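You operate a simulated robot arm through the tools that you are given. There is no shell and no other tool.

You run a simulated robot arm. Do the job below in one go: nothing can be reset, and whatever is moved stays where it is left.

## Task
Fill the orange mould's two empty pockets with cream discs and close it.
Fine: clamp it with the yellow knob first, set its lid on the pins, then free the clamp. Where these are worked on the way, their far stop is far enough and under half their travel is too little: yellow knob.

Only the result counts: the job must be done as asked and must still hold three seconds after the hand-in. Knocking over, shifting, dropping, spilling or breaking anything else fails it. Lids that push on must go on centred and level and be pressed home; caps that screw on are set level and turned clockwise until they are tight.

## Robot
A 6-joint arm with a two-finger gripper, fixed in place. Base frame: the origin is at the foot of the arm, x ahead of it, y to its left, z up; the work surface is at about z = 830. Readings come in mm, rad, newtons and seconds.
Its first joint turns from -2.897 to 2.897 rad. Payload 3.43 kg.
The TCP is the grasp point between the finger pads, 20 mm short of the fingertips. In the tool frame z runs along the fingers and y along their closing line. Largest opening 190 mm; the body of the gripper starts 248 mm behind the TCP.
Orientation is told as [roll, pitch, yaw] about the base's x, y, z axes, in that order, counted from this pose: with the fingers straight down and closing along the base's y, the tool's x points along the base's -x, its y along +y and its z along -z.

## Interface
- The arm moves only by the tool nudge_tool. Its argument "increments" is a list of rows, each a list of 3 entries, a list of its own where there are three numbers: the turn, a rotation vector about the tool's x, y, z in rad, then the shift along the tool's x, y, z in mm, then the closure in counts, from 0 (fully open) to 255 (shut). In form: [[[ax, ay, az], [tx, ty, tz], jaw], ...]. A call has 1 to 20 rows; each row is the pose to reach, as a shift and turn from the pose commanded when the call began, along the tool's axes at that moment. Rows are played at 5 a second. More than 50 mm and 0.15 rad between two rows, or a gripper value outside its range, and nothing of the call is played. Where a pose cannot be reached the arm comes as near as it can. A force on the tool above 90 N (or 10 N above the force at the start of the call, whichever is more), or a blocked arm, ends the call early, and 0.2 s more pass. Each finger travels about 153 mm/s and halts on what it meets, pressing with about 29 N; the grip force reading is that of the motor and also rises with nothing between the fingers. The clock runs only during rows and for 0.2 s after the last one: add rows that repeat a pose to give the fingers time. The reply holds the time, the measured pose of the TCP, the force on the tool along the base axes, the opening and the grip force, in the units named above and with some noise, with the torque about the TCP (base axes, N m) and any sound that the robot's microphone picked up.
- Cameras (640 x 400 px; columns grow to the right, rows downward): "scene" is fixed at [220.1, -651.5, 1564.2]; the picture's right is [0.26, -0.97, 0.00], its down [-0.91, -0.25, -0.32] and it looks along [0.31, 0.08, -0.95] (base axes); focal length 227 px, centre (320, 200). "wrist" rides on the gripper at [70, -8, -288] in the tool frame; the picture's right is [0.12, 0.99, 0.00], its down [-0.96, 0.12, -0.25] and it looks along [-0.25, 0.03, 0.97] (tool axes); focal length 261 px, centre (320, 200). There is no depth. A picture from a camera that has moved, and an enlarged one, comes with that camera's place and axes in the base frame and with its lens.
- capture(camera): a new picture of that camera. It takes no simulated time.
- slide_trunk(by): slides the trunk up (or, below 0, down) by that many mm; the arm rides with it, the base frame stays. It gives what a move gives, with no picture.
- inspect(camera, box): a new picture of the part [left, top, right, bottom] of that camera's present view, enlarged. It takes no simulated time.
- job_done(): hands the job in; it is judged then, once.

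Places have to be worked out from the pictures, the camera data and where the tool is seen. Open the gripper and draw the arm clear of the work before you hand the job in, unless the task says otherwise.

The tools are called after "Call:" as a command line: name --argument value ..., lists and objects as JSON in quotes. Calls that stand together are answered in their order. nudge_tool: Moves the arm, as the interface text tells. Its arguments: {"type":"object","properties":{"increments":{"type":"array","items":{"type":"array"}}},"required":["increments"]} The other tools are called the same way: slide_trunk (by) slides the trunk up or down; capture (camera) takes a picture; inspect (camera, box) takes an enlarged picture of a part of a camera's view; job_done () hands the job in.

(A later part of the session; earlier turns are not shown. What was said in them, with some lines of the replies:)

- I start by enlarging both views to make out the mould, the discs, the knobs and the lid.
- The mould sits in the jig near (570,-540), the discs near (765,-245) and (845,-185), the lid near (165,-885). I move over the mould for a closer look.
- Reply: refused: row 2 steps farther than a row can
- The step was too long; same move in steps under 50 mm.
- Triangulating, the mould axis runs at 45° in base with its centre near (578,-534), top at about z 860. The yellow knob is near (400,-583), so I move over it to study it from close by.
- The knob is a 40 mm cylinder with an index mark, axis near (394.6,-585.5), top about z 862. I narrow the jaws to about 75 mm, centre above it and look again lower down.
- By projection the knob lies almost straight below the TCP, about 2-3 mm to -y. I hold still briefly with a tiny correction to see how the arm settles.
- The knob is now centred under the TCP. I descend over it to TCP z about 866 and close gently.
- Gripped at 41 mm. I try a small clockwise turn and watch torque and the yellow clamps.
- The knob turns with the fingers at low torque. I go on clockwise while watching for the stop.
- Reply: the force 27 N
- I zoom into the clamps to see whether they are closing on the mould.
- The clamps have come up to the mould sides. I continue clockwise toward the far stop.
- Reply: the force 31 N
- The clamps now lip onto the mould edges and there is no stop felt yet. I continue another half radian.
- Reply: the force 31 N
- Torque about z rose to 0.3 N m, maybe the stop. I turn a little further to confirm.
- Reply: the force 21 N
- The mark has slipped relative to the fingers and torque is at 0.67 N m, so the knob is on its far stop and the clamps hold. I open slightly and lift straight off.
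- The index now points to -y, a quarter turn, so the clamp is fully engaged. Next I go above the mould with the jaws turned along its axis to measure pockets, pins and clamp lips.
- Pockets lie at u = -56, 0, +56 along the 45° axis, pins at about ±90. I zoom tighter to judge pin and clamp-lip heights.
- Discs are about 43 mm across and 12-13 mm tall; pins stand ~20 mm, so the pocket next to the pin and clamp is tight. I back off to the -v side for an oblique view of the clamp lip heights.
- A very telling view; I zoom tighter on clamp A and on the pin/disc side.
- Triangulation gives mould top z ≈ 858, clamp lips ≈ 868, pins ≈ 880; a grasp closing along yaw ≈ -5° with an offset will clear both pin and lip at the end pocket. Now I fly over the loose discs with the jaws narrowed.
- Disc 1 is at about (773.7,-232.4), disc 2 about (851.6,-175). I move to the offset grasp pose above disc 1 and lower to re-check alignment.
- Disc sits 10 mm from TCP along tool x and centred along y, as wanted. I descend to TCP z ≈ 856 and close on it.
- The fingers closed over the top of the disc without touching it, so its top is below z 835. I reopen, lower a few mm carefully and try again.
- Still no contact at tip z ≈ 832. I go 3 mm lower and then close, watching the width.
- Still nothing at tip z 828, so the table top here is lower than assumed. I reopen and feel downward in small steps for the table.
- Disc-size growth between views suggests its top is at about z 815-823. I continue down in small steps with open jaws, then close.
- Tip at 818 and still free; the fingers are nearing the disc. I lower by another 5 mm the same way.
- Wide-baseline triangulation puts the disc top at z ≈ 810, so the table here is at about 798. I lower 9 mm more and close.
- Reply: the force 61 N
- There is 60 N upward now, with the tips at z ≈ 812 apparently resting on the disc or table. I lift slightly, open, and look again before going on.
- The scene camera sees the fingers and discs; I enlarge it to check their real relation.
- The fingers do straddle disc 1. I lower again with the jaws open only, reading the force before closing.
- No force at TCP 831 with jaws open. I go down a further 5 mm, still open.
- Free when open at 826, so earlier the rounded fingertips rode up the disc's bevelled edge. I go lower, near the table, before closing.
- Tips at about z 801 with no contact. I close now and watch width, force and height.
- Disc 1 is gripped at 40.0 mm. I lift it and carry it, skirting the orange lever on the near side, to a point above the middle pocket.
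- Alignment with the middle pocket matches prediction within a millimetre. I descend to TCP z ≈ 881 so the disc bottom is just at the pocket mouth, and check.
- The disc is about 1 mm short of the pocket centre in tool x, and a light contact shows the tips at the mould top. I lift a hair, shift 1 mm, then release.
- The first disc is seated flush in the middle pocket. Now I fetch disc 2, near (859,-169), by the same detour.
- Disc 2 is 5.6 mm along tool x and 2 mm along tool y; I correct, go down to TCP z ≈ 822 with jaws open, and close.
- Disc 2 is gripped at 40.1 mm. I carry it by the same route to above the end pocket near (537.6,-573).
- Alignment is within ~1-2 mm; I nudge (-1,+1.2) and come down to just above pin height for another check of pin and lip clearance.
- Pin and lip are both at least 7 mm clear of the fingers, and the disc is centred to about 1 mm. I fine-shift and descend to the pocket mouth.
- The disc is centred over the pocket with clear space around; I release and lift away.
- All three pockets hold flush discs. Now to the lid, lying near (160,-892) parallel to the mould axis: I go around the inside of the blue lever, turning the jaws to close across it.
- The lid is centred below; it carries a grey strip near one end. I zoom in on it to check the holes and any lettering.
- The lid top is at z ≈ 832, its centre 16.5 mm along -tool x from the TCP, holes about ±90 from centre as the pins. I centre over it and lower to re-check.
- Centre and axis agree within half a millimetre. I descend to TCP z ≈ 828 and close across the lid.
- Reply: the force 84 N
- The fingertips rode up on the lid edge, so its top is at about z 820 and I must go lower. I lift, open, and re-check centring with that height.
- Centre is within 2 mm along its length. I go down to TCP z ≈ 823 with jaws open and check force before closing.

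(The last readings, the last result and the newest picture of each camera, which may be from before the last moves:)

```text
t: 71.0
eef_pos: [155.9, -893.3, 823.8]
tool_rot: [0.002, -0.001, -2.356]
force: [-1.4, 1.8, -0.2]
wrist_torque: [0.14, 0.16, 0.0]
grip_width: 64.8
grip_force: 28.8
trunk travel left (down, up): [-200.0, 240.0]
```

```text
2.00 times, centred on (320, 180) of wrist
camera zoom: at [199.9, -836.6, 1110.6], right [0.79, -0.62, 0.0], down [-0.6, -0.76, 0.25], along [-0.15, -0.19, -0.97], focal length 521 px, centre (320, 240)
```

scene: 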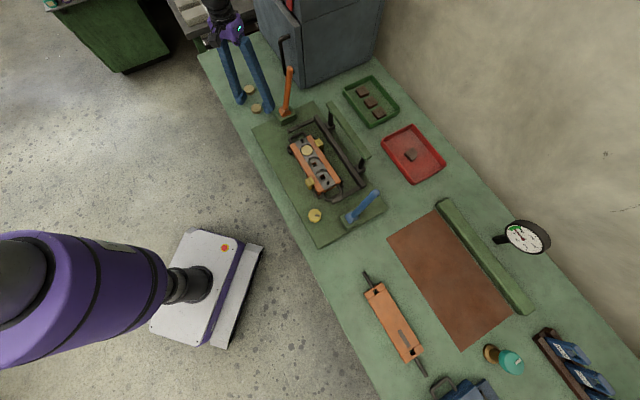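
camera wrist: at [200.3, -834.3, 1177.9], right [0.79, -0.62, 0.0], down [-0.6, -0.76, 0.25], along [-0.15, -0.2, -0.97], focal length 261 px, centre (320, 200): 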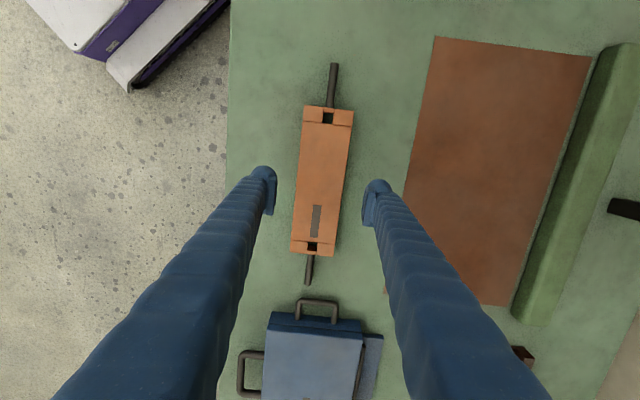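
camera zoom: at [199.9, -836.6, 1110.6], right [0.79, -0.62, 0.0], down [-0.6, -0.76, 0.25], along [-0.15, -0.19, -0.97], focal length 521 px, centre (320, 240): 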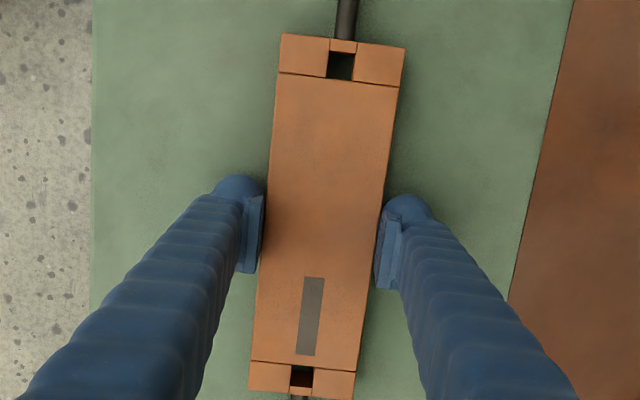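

The lid is gripped at 64.8 mm, centred. I lift it and carry it back along the inner route clear of the blue lever.

Call:
nudge_tool --increments '[[[0, 0, 0], [0, 0, -10], 190], [[0, 0, 0], [0, 0, -35], 190], [[0, 0, 0], [0, 0, -70], 190], [[0, 0, 0], [0, 0, -105], 190], [[0, 0, 0], [0, 0, -140], 190], [[0, 0, 0], [34, -15.1, -140], 190], [[0, 0, 0], [68, -30.2, -140], 190], [[0, 0, 0], [102, -45.3, -140], 190], [[0, 0, 0], [136, -60.3, -140], 190], [[0, 0, 0], [170, -75.4, -140], 190], [[0, 0, 0], [204, -90.5, -140], 190], [[0, 0, 0], [238.1, -105.6, -140], 190], [[0, 0, 0], [272, -97, -140], 190], [[0, 0, 0], [306, -88.6, -140], 190], [[0, 0, 0], [340, -80, -140], 190], [[0, 0, 0], [374, -71.6, -140], 190], [[0, 0, 0], [407.8, -63.1, -140], 190], [[0, 0, 0], [407.8, -63.1, -140], 190]]'

Call:
capture --camera "wrist"

```text
t: 74.8
eef_pos: [399.2, -558.0, 963.6]
tool_rot: [0.0, 0.0, -2.358]
force: [-0.5, 1.3, -7.7]
wrist_torque: [-0.07, 0.0, 0.02]
grip_width: 65.1
grip_force: 28.7
trunk travel left (down, up): [-200.0, 240.0]
```

```text
taken
camera wrist: at [443.3, -501.8, 1250.3], right [0.79, -0.62, 0.0], down [-0.6, -0.76, 0.25], along [-0.15, -0.19, -0.97], focal length 261 px, centre (320, 200)
```

wrist: 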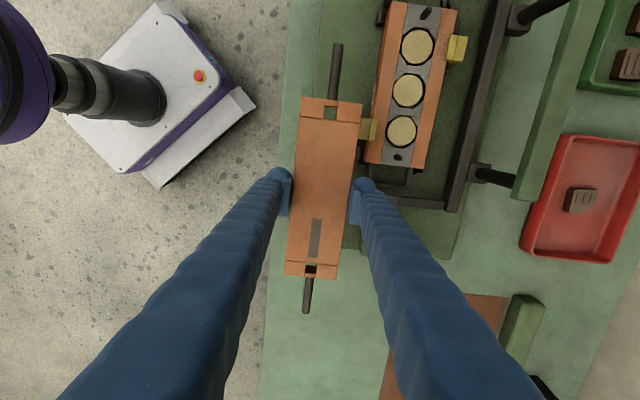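

The lid hangs level and steady. I continue to a point above the mould.

Call:
nudge_tool --increments '[[[0, 0, 0], [29, 21.3, 0], 190], [[0, 0, 0], [58, 42.7, 0], 190], [[0, 0, 0], [87, 64, 0], 190], [[0, 0, 0], [116, 85.4, 0], 190], [[0, 0, 0], [145, 106.7, 0], 190], [[0, 0, 0], [145, 106.7, 0], 190], [[0, 0, 0], [145, 106.7, 0], 190]]'

Call:
capture --camera "wrist"

Call:
inspect --camera "wrist" --box '[220, 80, 420, 300]'

Call:
inspect --camera "scene" --box '[260, 90, 370, 220]'

```text
t: 76.4
eef_pos: [578.0, -532.1, 963.0]
tool_rot: [-0.002, -0.001, -2.356]
force: [-1.1, 0.2, -8.2]
wrist_torque: [-0.01, -0.04, 0.03]
grip_width: 65.0
grip_force: 28.8
trunk travel left (down, up): [-200.0, 240.0]
```

```text
taken
camera wrist: at [621.7, -476.1, 1250.0], right [0.79, -0.62, 0.0], down [-0.6, -0.76, 0.25], along [-0.15, -0.19, -0.97], focal length 261 px, centre (320, 200)
```

wrist: 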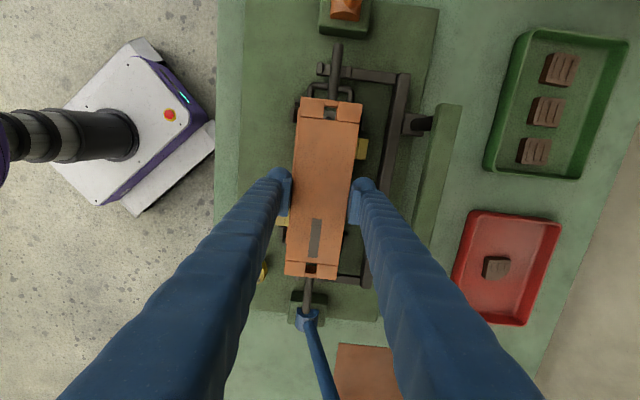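

```text
1.82 times, centred on (320, 190) of wrist
camera zoom: at [621.7, -476.1, 1250.0], right [0.79, -0.62, 0.0], down [-0.6, -0.76, 0.25], along [-0.15, -0.19, -0.97], focal length 474 px, centre (320, 218)
```

zoom: 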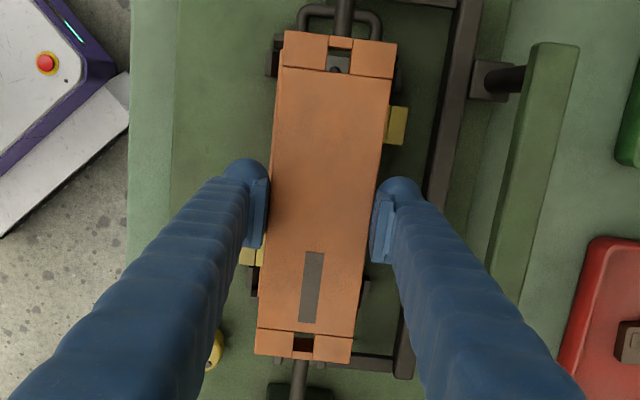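

```text
3.08 times, centred on (315, 155) of scene
camera zoom: at [220.1, -651.5, 1564.2], right [0.26, -0.97, 0.0], down [-0.91, -0.25, -0.32], along [0.31, 0.08, -0.95], focal length 698 px, centre (335, 338)
```

zoom: 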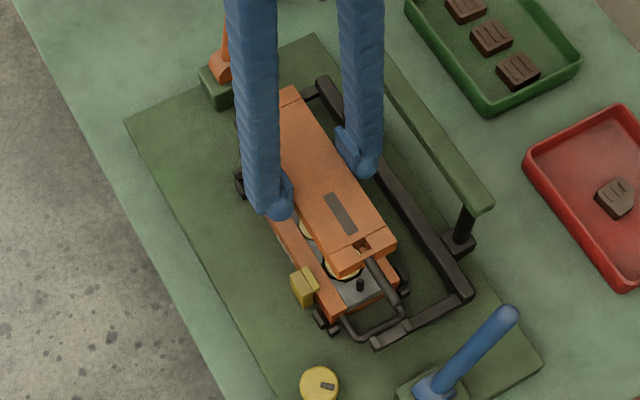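

Pin B shows through the near hole. I lower to just above the pins and check both holes.

Call:
nudge_tool --increments '[[[0, 0, 0], [0, 0, 20], 190], [[0, 0, 0], [0, 0, 40], 190], [[0, 0, 0], [0, 0, 53], 190], [[0, 0, 0], [0, 0, 53], 190]]'

Call:
inspect --camera "wrist" --box '[220, 80, 420, 300]'

Call:
inspect --camera "wrist" --box '[290, 80, 370, 140]'

Call:
inspect --camera "wrist" --box '[270, 230, 350, 300]'

Call:
inspect --camera "scene" --box '[270, 110, 360, 210]'

```text
t: 77.4
eef_pos: [577.6, -532.0, 908.6]
tool_rot: [0.0, 0.0, -2.356]
force: [-0.7, 0.3, -8.1]
wrist_torque: [0.01, 0.0, -0.01]
grip_width: 64.9
grip_force: 28.9
trunk travel left (down, up): [-200.0, 240.0]
```

```text
1.82 times, centred on (320, 190) of wrist
camera zoom: at [622.5, -476.2, 1196.6], right [0.79, -0.62, 0.0], down [-0.6, -0.76, 0.25], along [-0.15, -0.19, -0.97], focal length 474 px, centre (320, 218)
```

zoom: 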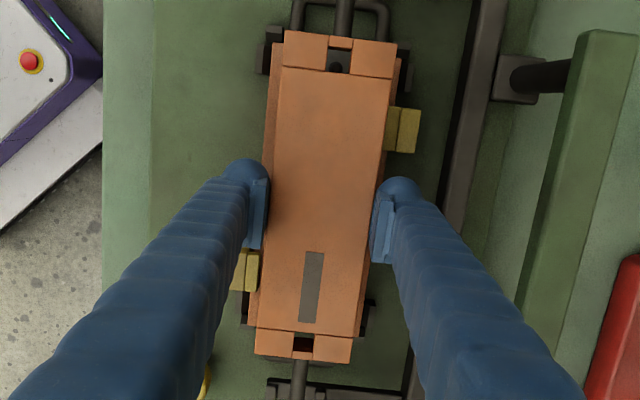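

```text
6.67 times, centred on (330, 110) of wrist
camera zoom: at [622.5, -476.2, 1196.6], right [0.79, -0.62, 0.0], down [-0.6, -0.76, 0.25], along [-0.15, -0.19, -0.97], focal length 1738 px, centre (253, 800)
```

zoom: 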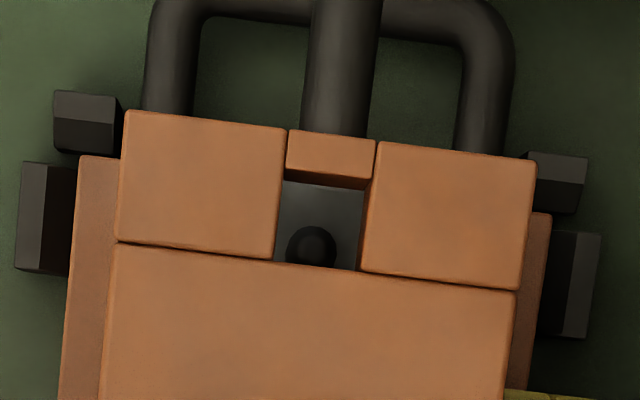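

```text
5.71 times, centred on (310, 265) of wrist
camera zoom: at [622.5, -476.2, 1196.6], right [0.79, -0.62, 0.0], down [-0.6, -0.76, 0.25], along [-0.15, -0.19, -0.97], focal length 1489 px, centre (377, -171)
```

zoom: 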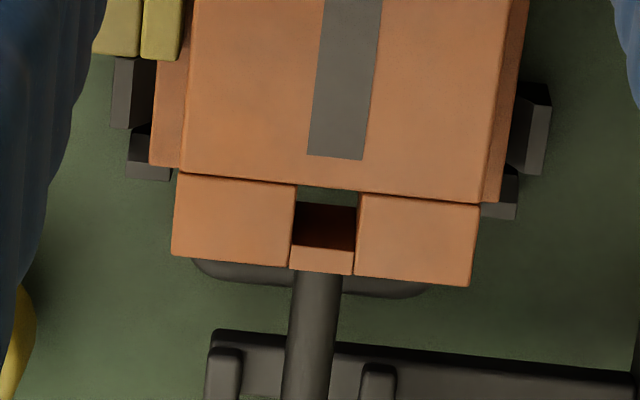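

```text
4.00 times, centred on (315, 160) of scene
camera zoom: at [220.1, -651.5, 1564.2], right [0.26, -0.97, 0.0], down [-0.91, -0.25, -0.32], along [0.31, 0.08, -0.95], focal length 907 px, centre (340, 360)
```

zoom: 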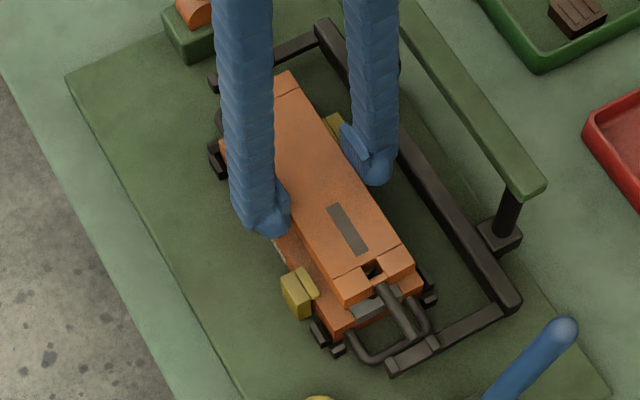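

Pins sit about 1.6 mm toward -tool x of the hole centres and 0.3 mm in y, with axes parallel. I correct and lower the lid onto the pins slowly.

Call:
nudge_tool --increments '[[[0, 0, 0], [-0.8, -0.2, 0], 190], [[0, 0, 0], [-1.6, -0.3, 0], 190], [[0, 0, 0], [-1.6, -0.3, 4], 190], [[0, 0, 0], [-1.6, -0.3, 8], 190], [[0, 0, 0], [-1.6, -0.3, 12], 190], [[0, 0, 0], [-1.6, -0.3, 12], 190]]'

Call:
inspect --camera "wrist" --box '[290, 80, 370, 140]'

Call:
inspect --camera "scene" --box '[270, 110, 360, 210]'

```text
t: 78.8
eef_pos: [576.9, -532.9, 897.4]
tool_rot: [-0.001, -0.003, -2.357]
force: [0.4, 0.0, -7.6]
wrist_torque: [-0.01, 0.01, -0.02]
grip_width: 65.3
grip_force: 28.8
trunk travel left (down, up): [-200.0, 240.0]
```

```text
6.67 times, centred on (330, 110) of wrist
camera zoom: at [620.2, -476.5, 1184.8], right [0.79, -0.62, 0.0], down [-0.6, -0.76, 0.25], along [-0.15, -0.19, -0.97], focal length 1738 px, centre (253, 800)
```

zoom: 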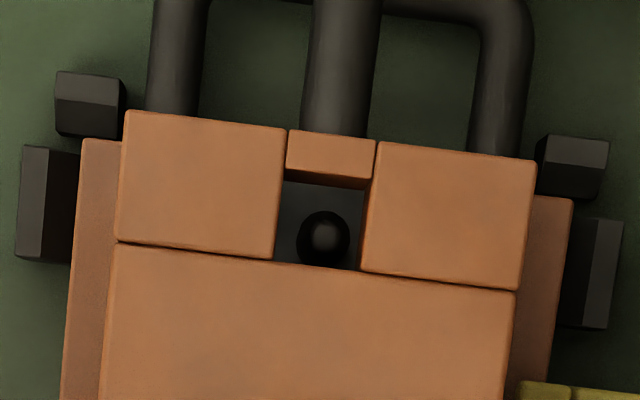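

```text
4.00 times, centred on (315, 160) of scene
camera zoom: at [220.1, -651.5, 1564.2], right [0.26, -0.97, 0.0], down [-0.91, -0.25, -0.32], along [0.31, 0.08, -0.95], focal length 907 px, centre (340, 360)
```

zoom: 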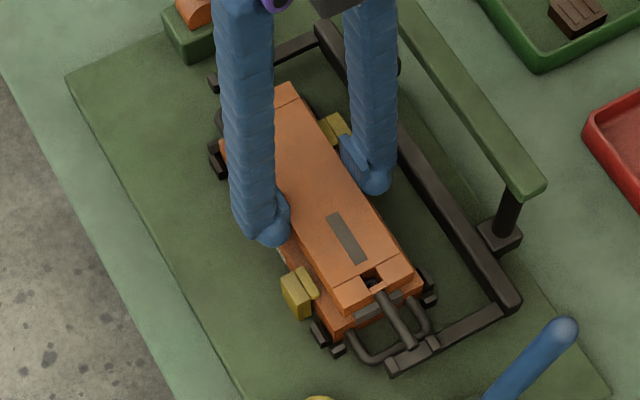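

Pin B is now inside the hole without contact. A further small shift, then I lower toward the seat while watching the force.

Call:
nudge_tool --increments '[[[0, 0, 0], [-0.7, 0.5, 0], 190], [[0, 0, 0], [-0.7, 0.5, 4], 190], [[0, 0, 0], [-0.7, 0.5, 8], 190], [[0, 0, 0], [-0.7, 0.5, 11], 190], [[0, 0, 0], [-0.7, 0.5, 11], 190]]'

Call:
inspect --camera "wrist" --box '[290, 80, 370, 140]'

Call:
inspect --camera "wrist" --box '[270, 230, 350, 300]'

Call:
inspect --camera "scene" --box '[270, 110, 360, 210]'

```text
t: 80.0
eef_pos: [576.4, -532.7, 886.8]
tool_rot: [-0.001, 0.001, -2.356]
force: [0.0, 0.6, -7.6]
wrist_torque: [0.0, 0.05, -0.03]
grip_width: 65.0
grip_force: 29.2
trunk travel left (down, up): [-200.0, 240.0]
```

```text
6.67 times, centred on (330, 110) of wrist
camera zoom: at [620.1, -477.6, 1173.6], right [0.79, -0.62, 0.0], down [-0.6, -0.76, 0.25], along [-0.15, -0.19, -0.97], focal length 1738 px, centre (253, 800)
```

zoom: 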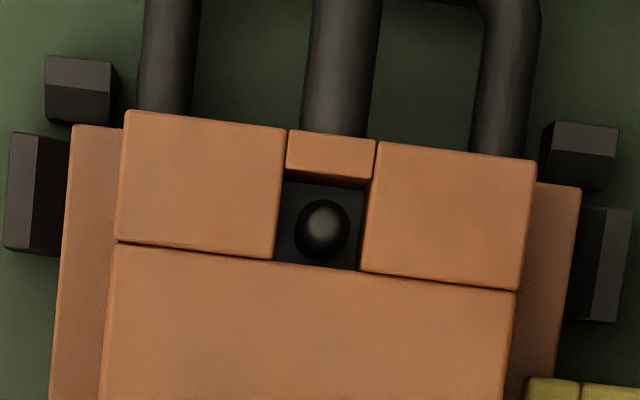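

```text
5.71 times, centred on (310, 265) of wrist
camera zoom: at [620.1, -477.6, 1173.6], right [0.79, -0.62, 0.0], down [-0.6, -0.76, 0.25], along [-0.15, -0.19, -0.97], focal length 1489 px, centre (377, -171)
```

zoom: 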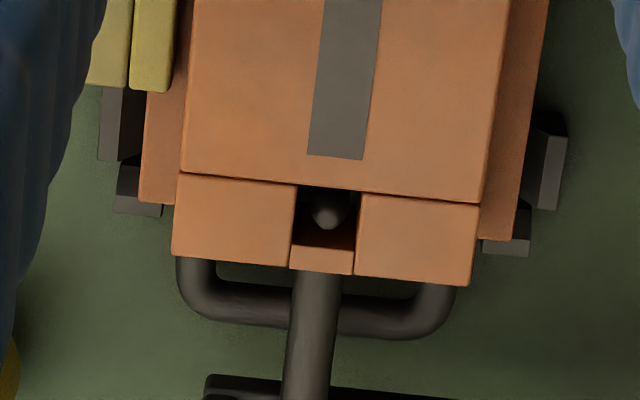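

```text
4.00 times, centred on (315, 160) of scene
camera zoom: at [220.1, -651.5, 1564.2], right [0.26, -0.97, 0.0], down [-0.91, -0.25, -0.32], along [0.31, 0.08, -0.95], focal length 907 px, centre (340, 360)
```

zoom: 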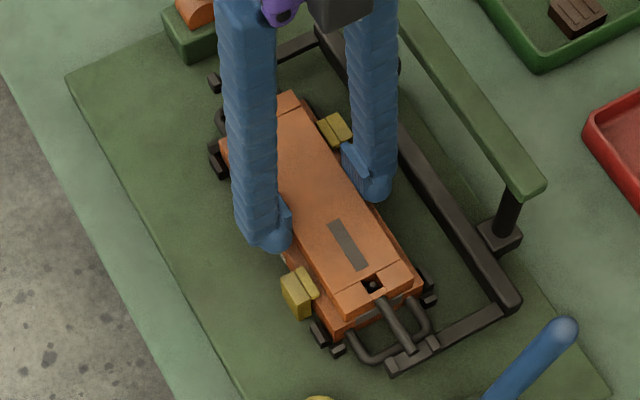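

Both pins are centred in their holes. I continue down in small steps to find the seat.

Call:
nudge_tool --increments '[[[0, 0, 0], [0, 0, 1.5], 190], [[0, 0, 0], [0, 0, 3], 190], [[0, 0, 0], [0, 0, 3], 190]]'

```text
t: 80.8
eef_pos: [575.7, -533.2, 883.2]
tool_rot: [-0.002, 0.001, -2.354]
force: [0.3, 0.7, -4.8]
wrist_torque: [0.13, -0.18, 0.12]
grip_width: 65.1
grip_force: 28.9
trunk travel left (down, up): [-200.0, 240.0]
```

Call:
nudge_tool --increments '[[[0, 0, 0], [0, 0, 0.7], 190], [[0, 0, 0], [0, 0, 1.4], 190], [[0, 0, 0], [0, 0, 1.4], 190]]'

Call:
inspect --camera "wrist" --box '[220, 80, 420, 300]'

Call:
inspect --camera "scene" --box '[270, 110, 360, 210]'

```text
t: 81.6
eef_pos: [576.7, -532.9, 884.0]
tool_rot: [-0.001, 0.0, -2.356]
force: [-1.1, 1.4, 8.7]
wrist_torque: [0.25, 0.19, 0.01]
grip_width: 64.8
grip_force: 29.2
trunk travel left (down, up): [-200.0, 240.0]
```

```text
1.82 times, centred on (320, 190) of wrist
camera zoom: at [620.1, -477.4, 1171.0], right [0.79, -0.62, 0.0], down [-0.6, -0.76, 0.25], along [-0.15, -0.2, -0.97], focal length 474 px, centre (320, 218)
```

zoom: 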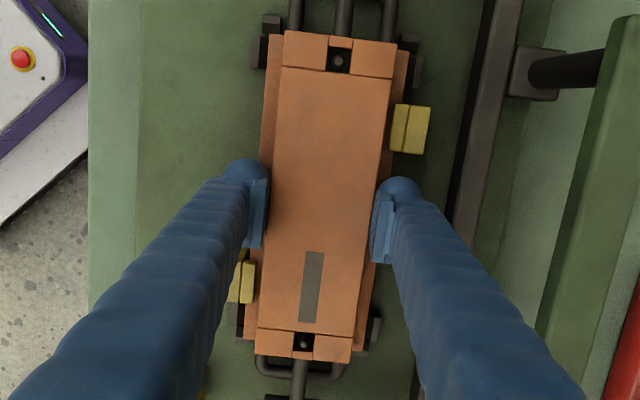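

```text
4.00 times, centred on (315, 160) of scene
camera zoom: at [220.1, -651.5, 1564.2], right [0.26, -0.97, 0.0], down [-0.91, -0.25, -0.32], along [0.31, 0.08, -0.95], focal length 907 px, centre (340, 360)
```

zoom: 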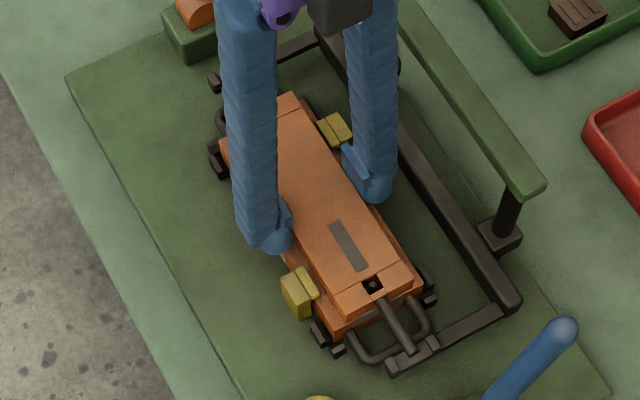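

Contact came at TCP z ≈ 883.5, matching the lid resting on the mould top. I press a little more to see whether it travels further.

Call:
nudge_tool --increments '[[[0, 0, 0], [0, 0, 1], 190], [[0, 0, 0], [0, 0, 2], 190], [[0, 0, 0], [0, 0, 3], 190], [[0, 0, 0], [0, 0, 3], 190]]'

Call:
inspect --camera "wrist" --box '[290, 80, 370, 140]'

Call:
inspect --camera "wrist" --box '[270, 230, 350, 300]'

```text
t: 82.6
eef_pos: [577.6, -532.3, 882.1]
tool_rot: [0.002, 0.001, -2.357]
force: [1.4, -1.5, 22.1]
wrist_torque: [-0.04, -0.05, 0.02]
grip_width: 65.4
grip_force: 28.9
trunk travel left (down, up): [-200.0, 240.0]
```

```text
6.67 times, centred on (330, 110) of wrist
camera zoom: at [619.7, -477.2, 1168.6], right [0.79, -0.62, 0.0], down [-0.6, -0.76, 0.25], along [-0.15, -0.2, -0.97], focal length 1738 px, centre (253, 800)
```

zoom: 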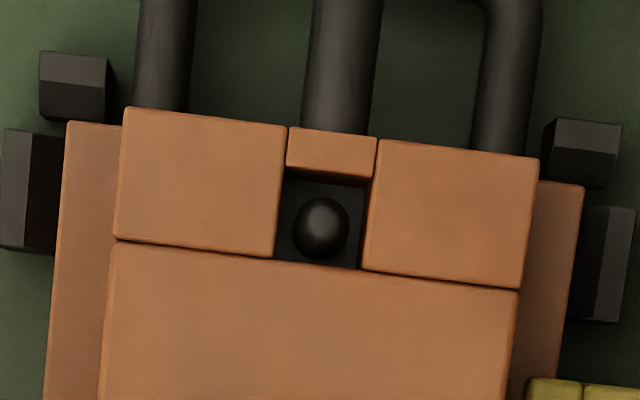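

```text
5.71 times, centred on (310, 265) of wrist
camera zoom: at [619.7, -477.2, 1168.6], right [0.79, -0.62, 0.0], down [-0.6, -0.76, 0.25], along [-0.15, -0.2, -0.97], focal length 1489 px, centre (377, -171)
```

zoom: 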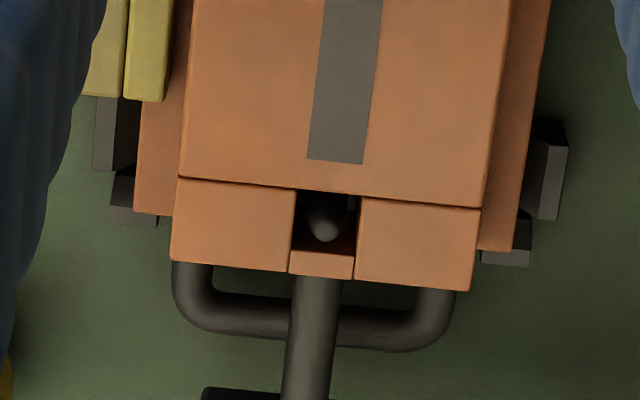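

The lid no longer sinks (the pads just slip), so it is seated. I release it, rise, and inspect.

Call:
nudge_tool --increments '[[[0, 0, 0], [0, 0, -3], 190], [[0, 0, 0], [0, 0, -3], 165], [[0, 0, 0], [0, 0, -3], 150], [[0, 0, 0], [0, 0, -3], 150], [[0, 0, 0], [0, 0, -30], 150], [[0, 0, 0], [0, 0, -70], 150], [[0, 0, 0], [0, 0, -100], 150]]'

Call:
inspect --camera "wrist" --box '[220, 80, 420, 300]'

Call:
inspect --camera "scene" --box '[270, 110, 360, 210]'

```text
t: 84.2
eef_pos: [575.7, -532.8, 980.7]
tool_rot: [-0.001, 0.001, -2.355]
force: [-0.7, -0.1, -0.6]
wrist_torque: [-0.05, -0.01, 0.02]
grip_width: 78.2
grip_force: 0.2
trunk travel left (down, up): [-200.0, 240.0]
```

```text
1.82 times, centred on (320, 190) of wrist
camera zoom: at [619.1, -477.4, 1268.4], right [0.79, -0.62, 0.0], down [-0.6, -0.76, 0.25], along [-0.15, -0.19, -0.97], focal length 474 px, centre (320, 218)
```

zoom: 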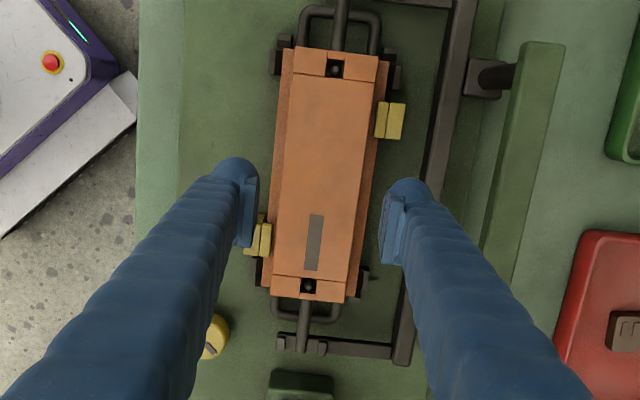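

```text
4.00 times, centred on (315, 160) of scene
camera zoom: at [220.1, -651.5, 1564.2], right [0.26, -0.97, 0.0], down [-0.91, -0.25, -0.32], along [0.31, 0.08, -0.95], focal length 907 px, centre (340, 360)
```

zoom: 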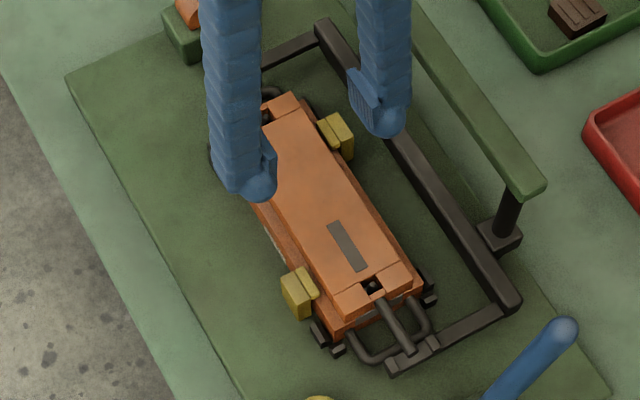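

The lid lies level on the pins. I close the fingers and press on its centre to be sure it is home.

Call:
nudge_tool --increments '[[[0, 0, 0], [0, 0, 30], 255], [[0, 0, 0], [0, 0, 60], 255], [[0, 0, 0], [0, 0, 76], 255], [[0, 0, 0], [0, 0, 80], 255], [[0, 0, 0], [0, 0, 82], 255], [[0, 0, 0], [0, 0, 82], 255]]'

```text
t: 85.6
eef_pos: [574.9, -533.2, 899.6]
tool_rot: [0.002, -0.001, -2.354]
force: [-2.8, -1.6, 20.8]
wrist_torque: [0.02, 0.08, -0.02]
grip_width: 5.9
grip_force: 28.9
trunk travel left (down, up): [-200.0, 240.0]
```

Call:
nudge_tool --increments '[[[0, 0, 0], [0, 0, 1.5], 255], [[0, 0, 0], [0, 0, 3], 255], [[0, 0, 0], [0, 0, 4], 255], [[0, 0, 0], [0, 0, 4], 255]]'

Call:
inspect --camera "wrist" --box '[220, 80, 420, 300]'

```text
t: 86.6
eef_pos: [574.5, -534.3, 899.8]
tool_rot: [0.01, 0.0, -2.357]
force: [-2.5, -3.8, 74.2]
wrist_torque: [0.15, 0.27, 0.02]
grip_width: 6.0
grip_force: 29.6
trunk travel left (down, up): [-200.0, 240.0]
```

```text
1.82 times, centred on (320, 190) of wrist
camera zoom: at [616.9, -476.4, 1186.4], right [0.79, -0.62, 0.01], down [-0.6, -0.76, 0.25], along [-0.15, -0.2, -0.97], focal length 474 px, centre (320, 218)
```

zoom: 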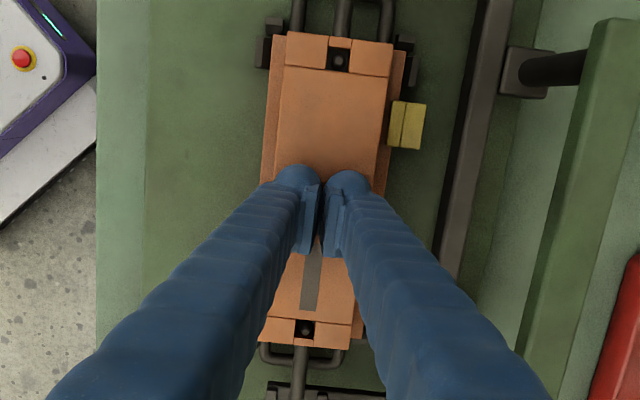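

The lid is rigid under 74 N, so it is fully home. I lift off and go back above the yellow knob to free the clamp.

Call:
nudge_tool --increments '[[[0, 0, 0], [0, 0, -20], 255], [[0, 0, 0], [0, 0, -65], 255], [[0, 0, 0], [0, 0, -110], 230], [[0, 0, -0.141], [-33.2, -18.3, -110], 180], [[0, 0, -0.282], [-66.4, -36.6, -110], 174], [[0, 0, -0.423], [-99.5, -55, -110], 174], [[0, 0, -0.565], [-132.7, -73.3, -110], 174], [[0, 0, -0.706], [-165.9, -91.6, -110], 174], [[0, 0, -0.706], [-165.9, -91.6, -70], 174], [[0, 0, -0.706], [-165.9, -91.6, -40], 174], [[0, 0, -0.706], [-165.9, -91.6, -40], 174]]'

Call:
capture --camera "wrist"

Call:
inspect --camera "wrist" --box '[240, 120, 400, 280]'

```text
t: 89.0
eef_pos: [392.0, -585.9, 933.6]
tool_rot: [0.001, 0.0, -1.648]
force: [0.0, -0.2, 0.7]
wrist_torque: [0.03, -0.07, -0.01]
grip_width: 60.7
grip_force: 0.0
trunk travel left (down, up): [-200.0, 240.0]
```

```text
taken
camera wrist: at [389.7, -514.5, 1220.7], right [1.0, 0.04, 0.0], down [0.04, -0.97, 0.25], along [0.01, -0.25, -0.97], focal length 261 px, centre (320, 200)
```

wrist: 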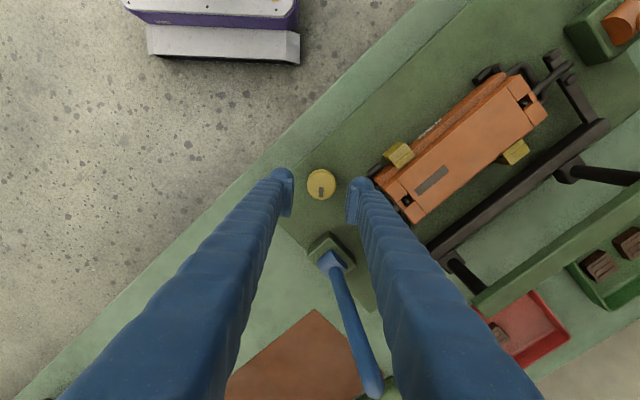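

```text
2.50 times, centred on (320, 200) of wrist
camera zoom: at [389.7, -514.5, 1220.7], right [1.0, 0.04, 0.0], down [0.04, -0.97, 0.25], along [0.01, -0.25, -0.97], focal length 652 px, centre (320, 200)
```

zoom: 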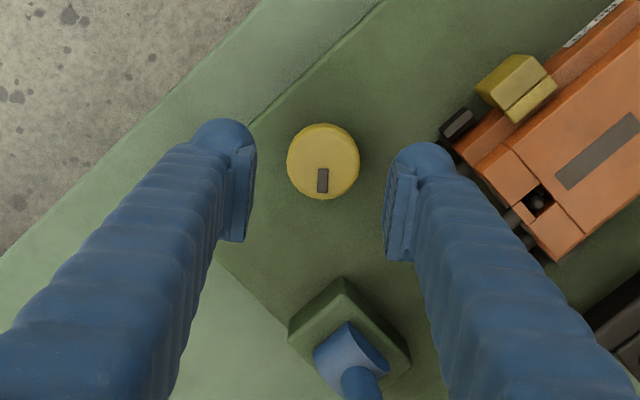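

The knob still shows its clamped position and lies 2 mm to +tool y. I correct, descend over it and grip.

Call:
nudge_tool --increments '[[[0, 0, 0], [0, 2.2, 25], 174], [[0, 0, 0], [0, 2.2, 50], 174], [[0, 0, 0], [0, 2.2, 66.5], 174], [[0, 0, 0], [0, 2.2, 66.5], 174], [[0, 0, 0], [0, 2.2, 66.5], 215], [[0, 0, 0], [0, 2.2, 66.5], 215], [[0, 0, 0], [0, 2.2, 66.5], 215]]'

Call:
inspect --camera "wrist" --box '[240, 120, 400, 280]'

```text
t: 90.6
eef_pos: [393.9, -584.7, 865.9]
tool_rot: [0.001, 0.0, -1.649]
force: [-4.0, -0.7, 1.4]
wrist_torque: [-0.05, 0.05, -0.02]
grip_width: 40.9
grip_force: 44.9
trunk travel left (down, up): [-200.0, 240.0]
```

```text
2.50 times, centred on (320, 200) of wrist
camera zoom: at [391.8, -514.1, 1154.1], right [1.0, 0.04, 0.0], down [0.04, -0.97, 0.25], along [0.01, -0.25, -0.97], focal length 652 px, centre (320, 200)
```

zoom: 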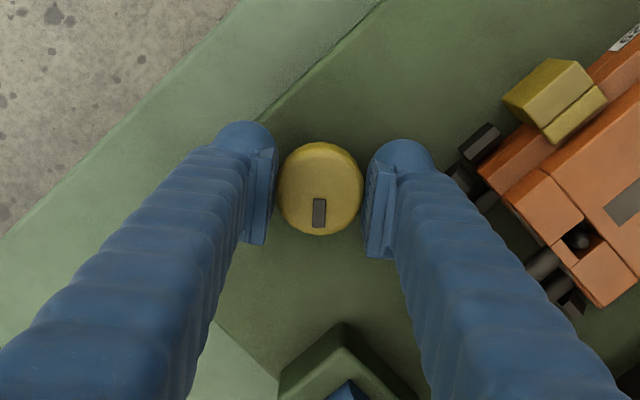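

Gripped at 40.9 mm. I turn it back counter-clockwise, in two stages up to its stop.

Call:
nudge_tool --increments '[[[0, 0, -0.1], [0, 0, 0], 215], [[0, 0, -0.2], [0, 0, 0], 215], [[0, 0, -0.3], [0, 0, 0], 215], [[0, 0, -0.4], [0, 0, 0], 215], [[0, 0, -0.5], [0, 0, 0], 215], [[0, 0, -0.6], [0, 0, 0], 215], [[0, 0, -0.7], [0, 0, 0], 215], [[0, 0, -0.8], [0, 0, 0], 215], [[0, 0, -0.8], [0, 0, 0], 215]]'

Call:
inspect --camera "wrist" --box '[240, 120, 520, 320]'

```text
t: 92.6
eef_pos: [394.3, -584.2, 867.9]
tool_rot: [0.0, 0.001, -0.847]
force: [-18.3, 9.3, -12.3]
wrist_torque: [0.26, 0.11, -0.02]
grip_width: 40.6
grip_force: 44.7
trunk travel left (down, up): [-200.0, 240.0]
```

```text
2.00 times, centred on (380, 220) of wrist
camera zoom: at [341.9, -538.4, 1154.3], right [0.67, 0.75, 0.0], down [0.72, -0.65, 0.25], along [0.18, -0.16, -0.97], focal length 521 px, centre (200, 160)
```

zoom: 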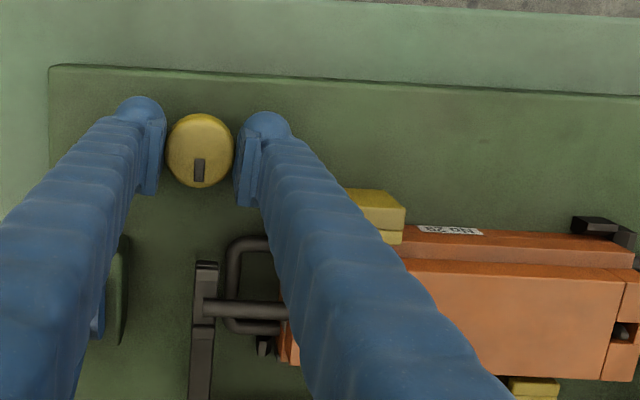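

The clamps are backing off. I continue the remaining turn to the opposite stop.

Call:
nudge_tool --increments '[[[0, 0, -0.1], [0, 0, 0], 215], [[0, 0, -0.2], [0, 0, 0], 215], [[0, 0, -0.3], [0, 0, 0], 215], [[0, 0, -0.4], [0, 0, 0], 215], [[0, 0, -0.5], [0, 0, 0], 215], [[0, 0, -0.6], [0, 0, 0], 215], [[0, 0, -0.7], [0, 0, 0], 215], [[0, 0, -0.8], [0, 0, 0], 215], [[0, 0, -0.85], [0, 0, 0], 215], [[0, 0, -0.85], [0, 0, 0], 215]]'

Call:
capture --camera "wrist"

Call:
inspect --camera "wrist" --box '[240, 120, 400, 280]'

```text
t: 94.8
eef_pos: [397.9, -585.6, 866.7]
tool_rot: [0.001, 0.0, 0.002]
force: [-5.3, 16.6, -19.2]
wrist_torque: [0.09, -0.43, -0.36]
grip_width: 40.6
grip_force: 44.5
trunk travel left (down, up): [-200.0, 240.0]
```

```text
taken
camera wrist: at [326.3, -593.9, 1154.4], right [-0.12, 0.99, 0.0], down [0.96, 0.12, 0.25], along [0.25, 0.03, -0.97], focal length 261 px, centre (320, 200)
```

wrist: 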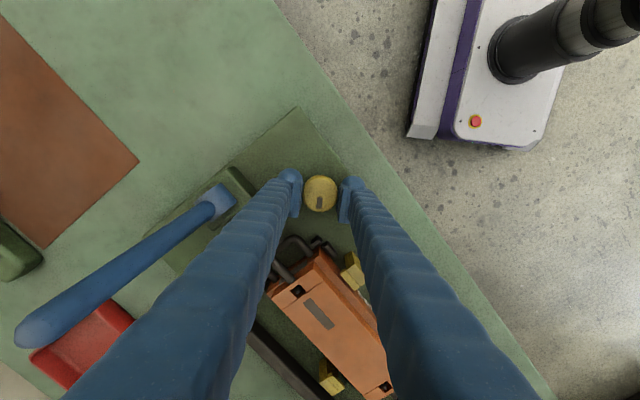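

```text
2.50 times, centred on (320, 200) of wrist
camera zoom: at [326.3, -593.9, 1154.4], right [-0.12, 0.99, 0.0], down [0.96, 0.12, 0.25], along [0.25, 0.03, -0.97], focal length 652 px, centre (320, 200)
```

zoom: 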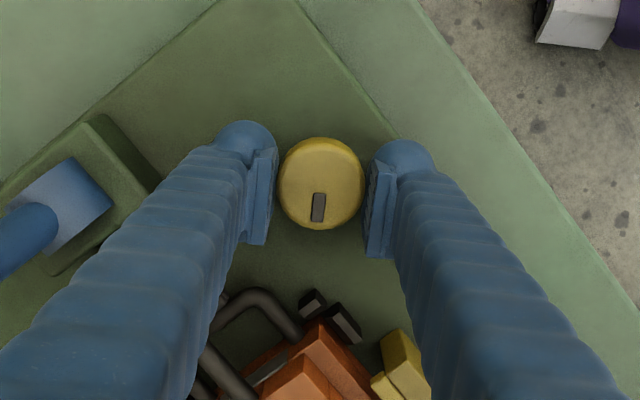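

Torque of -0.36 N m and the index pointing to +x as at the start: the stop is reached. One small extra turn confirms, then I let go and rise.

Call:
nudge_tool --increments '[[[0, 0, -0.05], [0, 0, 0], 215], [[0, 0, -0.1], [0, 0, 0], 215], [[0, 0, -0.1], [0, 0, 0], 215]]'

Call:
nudge_tool --increments '[[[0, 0, 0], [0, 0, 0], 180], [[0, 0, 0], [0, 0, 0], 180], [[0, 0, 0], [0, 0, -30], 180], [[0, 0, 0], [0, 0, -70], 180], [[0, 0, 0], [0, 0, -110], 180], [[0, 0, 0], [20, 20, -150], 180], [[0, 0, 0], [20, 40, -190], 180], [[0, 0, 0], [20, 40, -190], 180]]'

Call:
capture --camera "wrist"

Call:
inspect --camera "wrist" --box '[240, 140, 420, 330]'

Call:
inspect --camera "scene" --box '[260, 100, 370, 230]'

```text
t: 95.6
eef_pos: [397.4, -584.7, 868.0]
tool_rot: [-0.002, 0.0, 0.1]
force: [8.5, 21.6, -7.5]
wrist_torque: [0.24, -0.35, -0.39]
grip_width: 40.6
grip_force: 44.9
trunk travel left (down, up): [-200.0, 240.0]
```

```text
t: 97.4
eef_pos: [372.3, -546.5, 1055.9]
tool_rot: [0.001, 0.0, 0.099]
force: [-0.9, 0.6, 0.1]
wrist_torque: [-0.11, 0.03, -0.03]
grip_width: 55.7
grip_force: 0.0
trunk travel left (down, up): [-200.0, 240.0]
```

```text
taken
camera wrist: at [303.0, -562.5, 1344.3], right [-0.22, 0.98, 0.0], down [0.95, 0.21, 0.25], along [0.24, 0.05, -0.97], focal length 261 px, centre (320, 200)
```

wrist: 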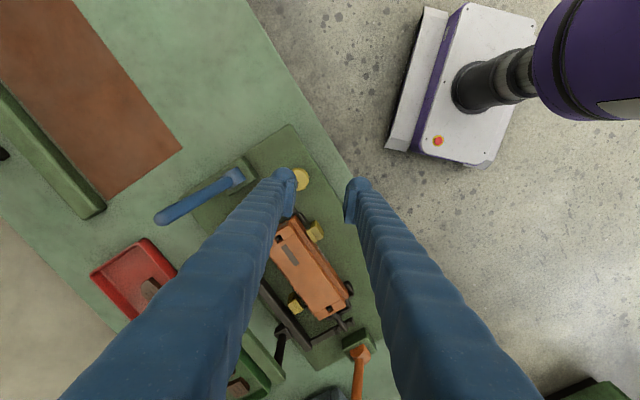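

```text
2.11 times, centred on (330, 235) of wrist
camera zoom: at [303.0, -562.5, 1344.3], right [-0.22, 0.98, 0.0], down [0.95, 0.21, 0.25], along [0.24, 0.05, -0.97], focal length 549 px, centre (299, 126)
```

zoom: 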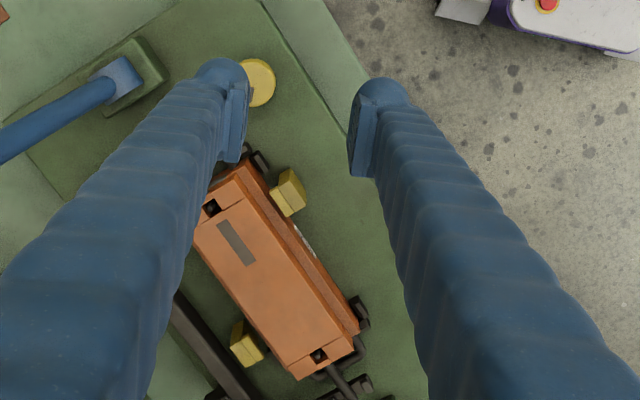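

```text
3.08 times, centred on (315, 165) of scene
camera zoom: at [220.1, -651.5, 1564.2], right [0.26, -0.97, 0.0], down [-0.91, -0.25, -0.32], along [0.31, 0.08, -0.95], focal length 698 px, centre (335, 308)
```

zoom: 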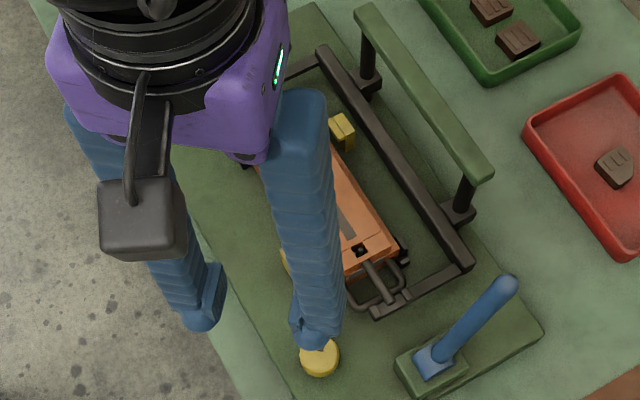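

The clamps have backed off the mould and the lid stays in place. I open the gripper and draw the arm clear for a final check.

Call:
nudge_tool --increments '[[[0, 0, 0], [0, 45, -15], 90], [[0, 0, 0], [0, 90, -30], 0], [[0, 0, 0], [0, 135, -40], 0], [[0, 0, 0], [0, 180, -40], 0], [[0, 0, 0], [-10, 225, -40], 0], [[0, 0, 0], [-20, 265, -40], 0], [[0, 0, 0], [-20, 265, -40], 0], [[0, 0, 0], [-20, 265, -40], 0]]'

Call:
capture --camera "scene"

Call:
inspect --camera "scene" --box '[270, 110, 360, 230]'

Call:
capture --camera "wrist"

```text
t: 99.2
eef_pos: [365.9, -285.0, 1096.0]
tool_rot: [-0.001, 0.001, 0.1]
force: [-0.9, -0.7, 0.8]
wrist_torque: [0.08, 0.06, 0.03]
grip_width: 189.8
grip_force: 0.0
trunk travel left (down, up): [-200.0, 240.0]
```

```text
taken
```

scene: 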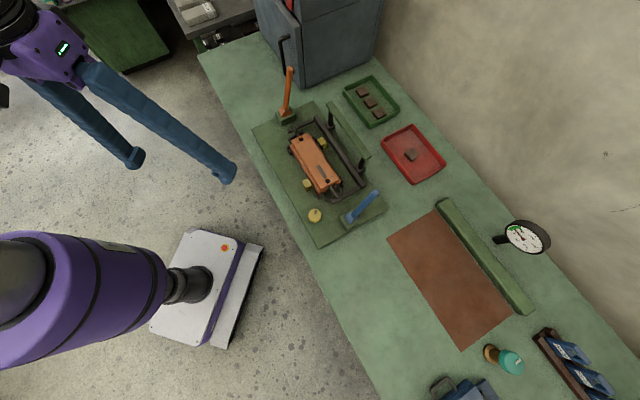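

```text
3.33 times, centred on (315, 170) of scene
camera zoom: at [220.1, -651.5, 1564.2], right [0.26, -0.97, 0.0], down [-0.91, -0.25, -0.32], along [0.31, 0.08, -0.95], focal length 756 px, centre (337, 300)
```

zoom: 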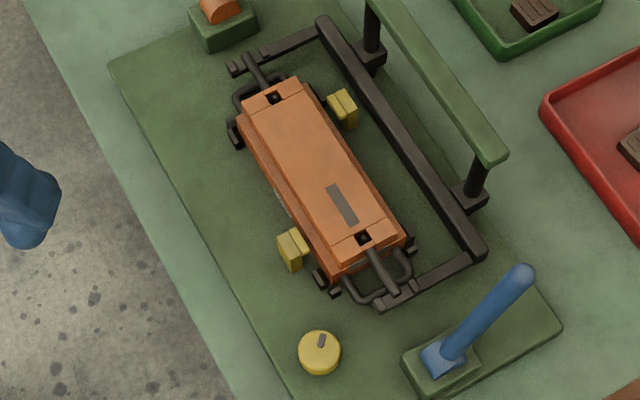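

```text
taken
camera wrist: at [297.5, -300.2, 1382.8], right [-0.22, 0.98, 0.0], down [0.95, 0.21, 0.25], along [0.24, 0.05, -0.97], focal length 261 px, centre (320, 200)
```

wrist: 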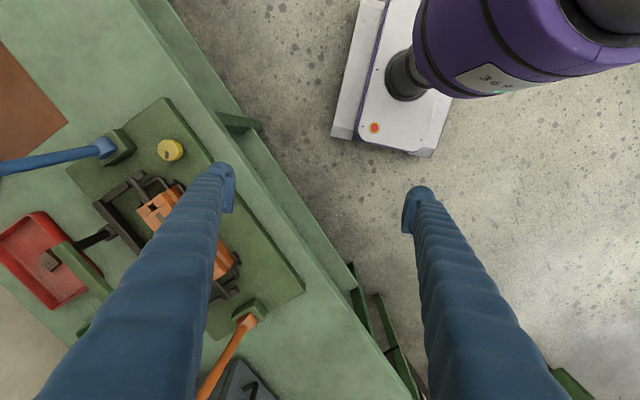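

Everything looks right: lid on the pins, clamps open, knob back at its start. One last enlarged look at the lid ends for levelness.

Call:
inspect --camera "scene" --box '[285, 130, 350, 200]'

```text
5.71 times, centred on (318, 165) of scene
camera zoom: at [220.1, -651.5, 1564.2], right [0.26, -0.97, 0.0], down [-0.91, -0.25, -0.32], along [0.31, 0.08, -0.95], focal length 1296 px, centre (334, 400)
```

zoom: 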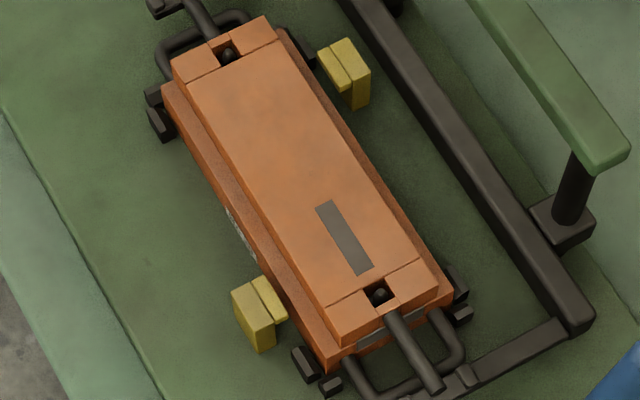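

The lid sits flat and centred on both pins. Both clamps are clear of the mould and the arm is drawn away with the gripper open, so I hand in.

Call:
job_done

```text
The job is handed in.
```

The orange mould is filled and closed, and I've handed the job in. I don't have the judge's result yet.

- **Clamping:** I turned the yellow knob clockwise to its far stop before filling. The index mark moved a quarter turn and both clamps gripped the mould.
- **Filling:** Both loose cream discs are in the two empty pockets, flush with the one already there.
- **Lid:** It is on both pins and did not move when I pressed its centre with about 74 N. In the last enlarged picture it lies level and centred. I found no mark on the mould showing which way round the lid goes, so I kept it the way it was lying.
- **Freeing the clamp:** I turned the knob back to its starting stop. Both clamps are clear of the mould.

While feeling for the right height, the fingertips rode up onto one disc and onto the lid, pressing with about 60 N and 84 N. Neither showed any visible damage. Nothing else was touched, and the arm is clear with the gripper open.
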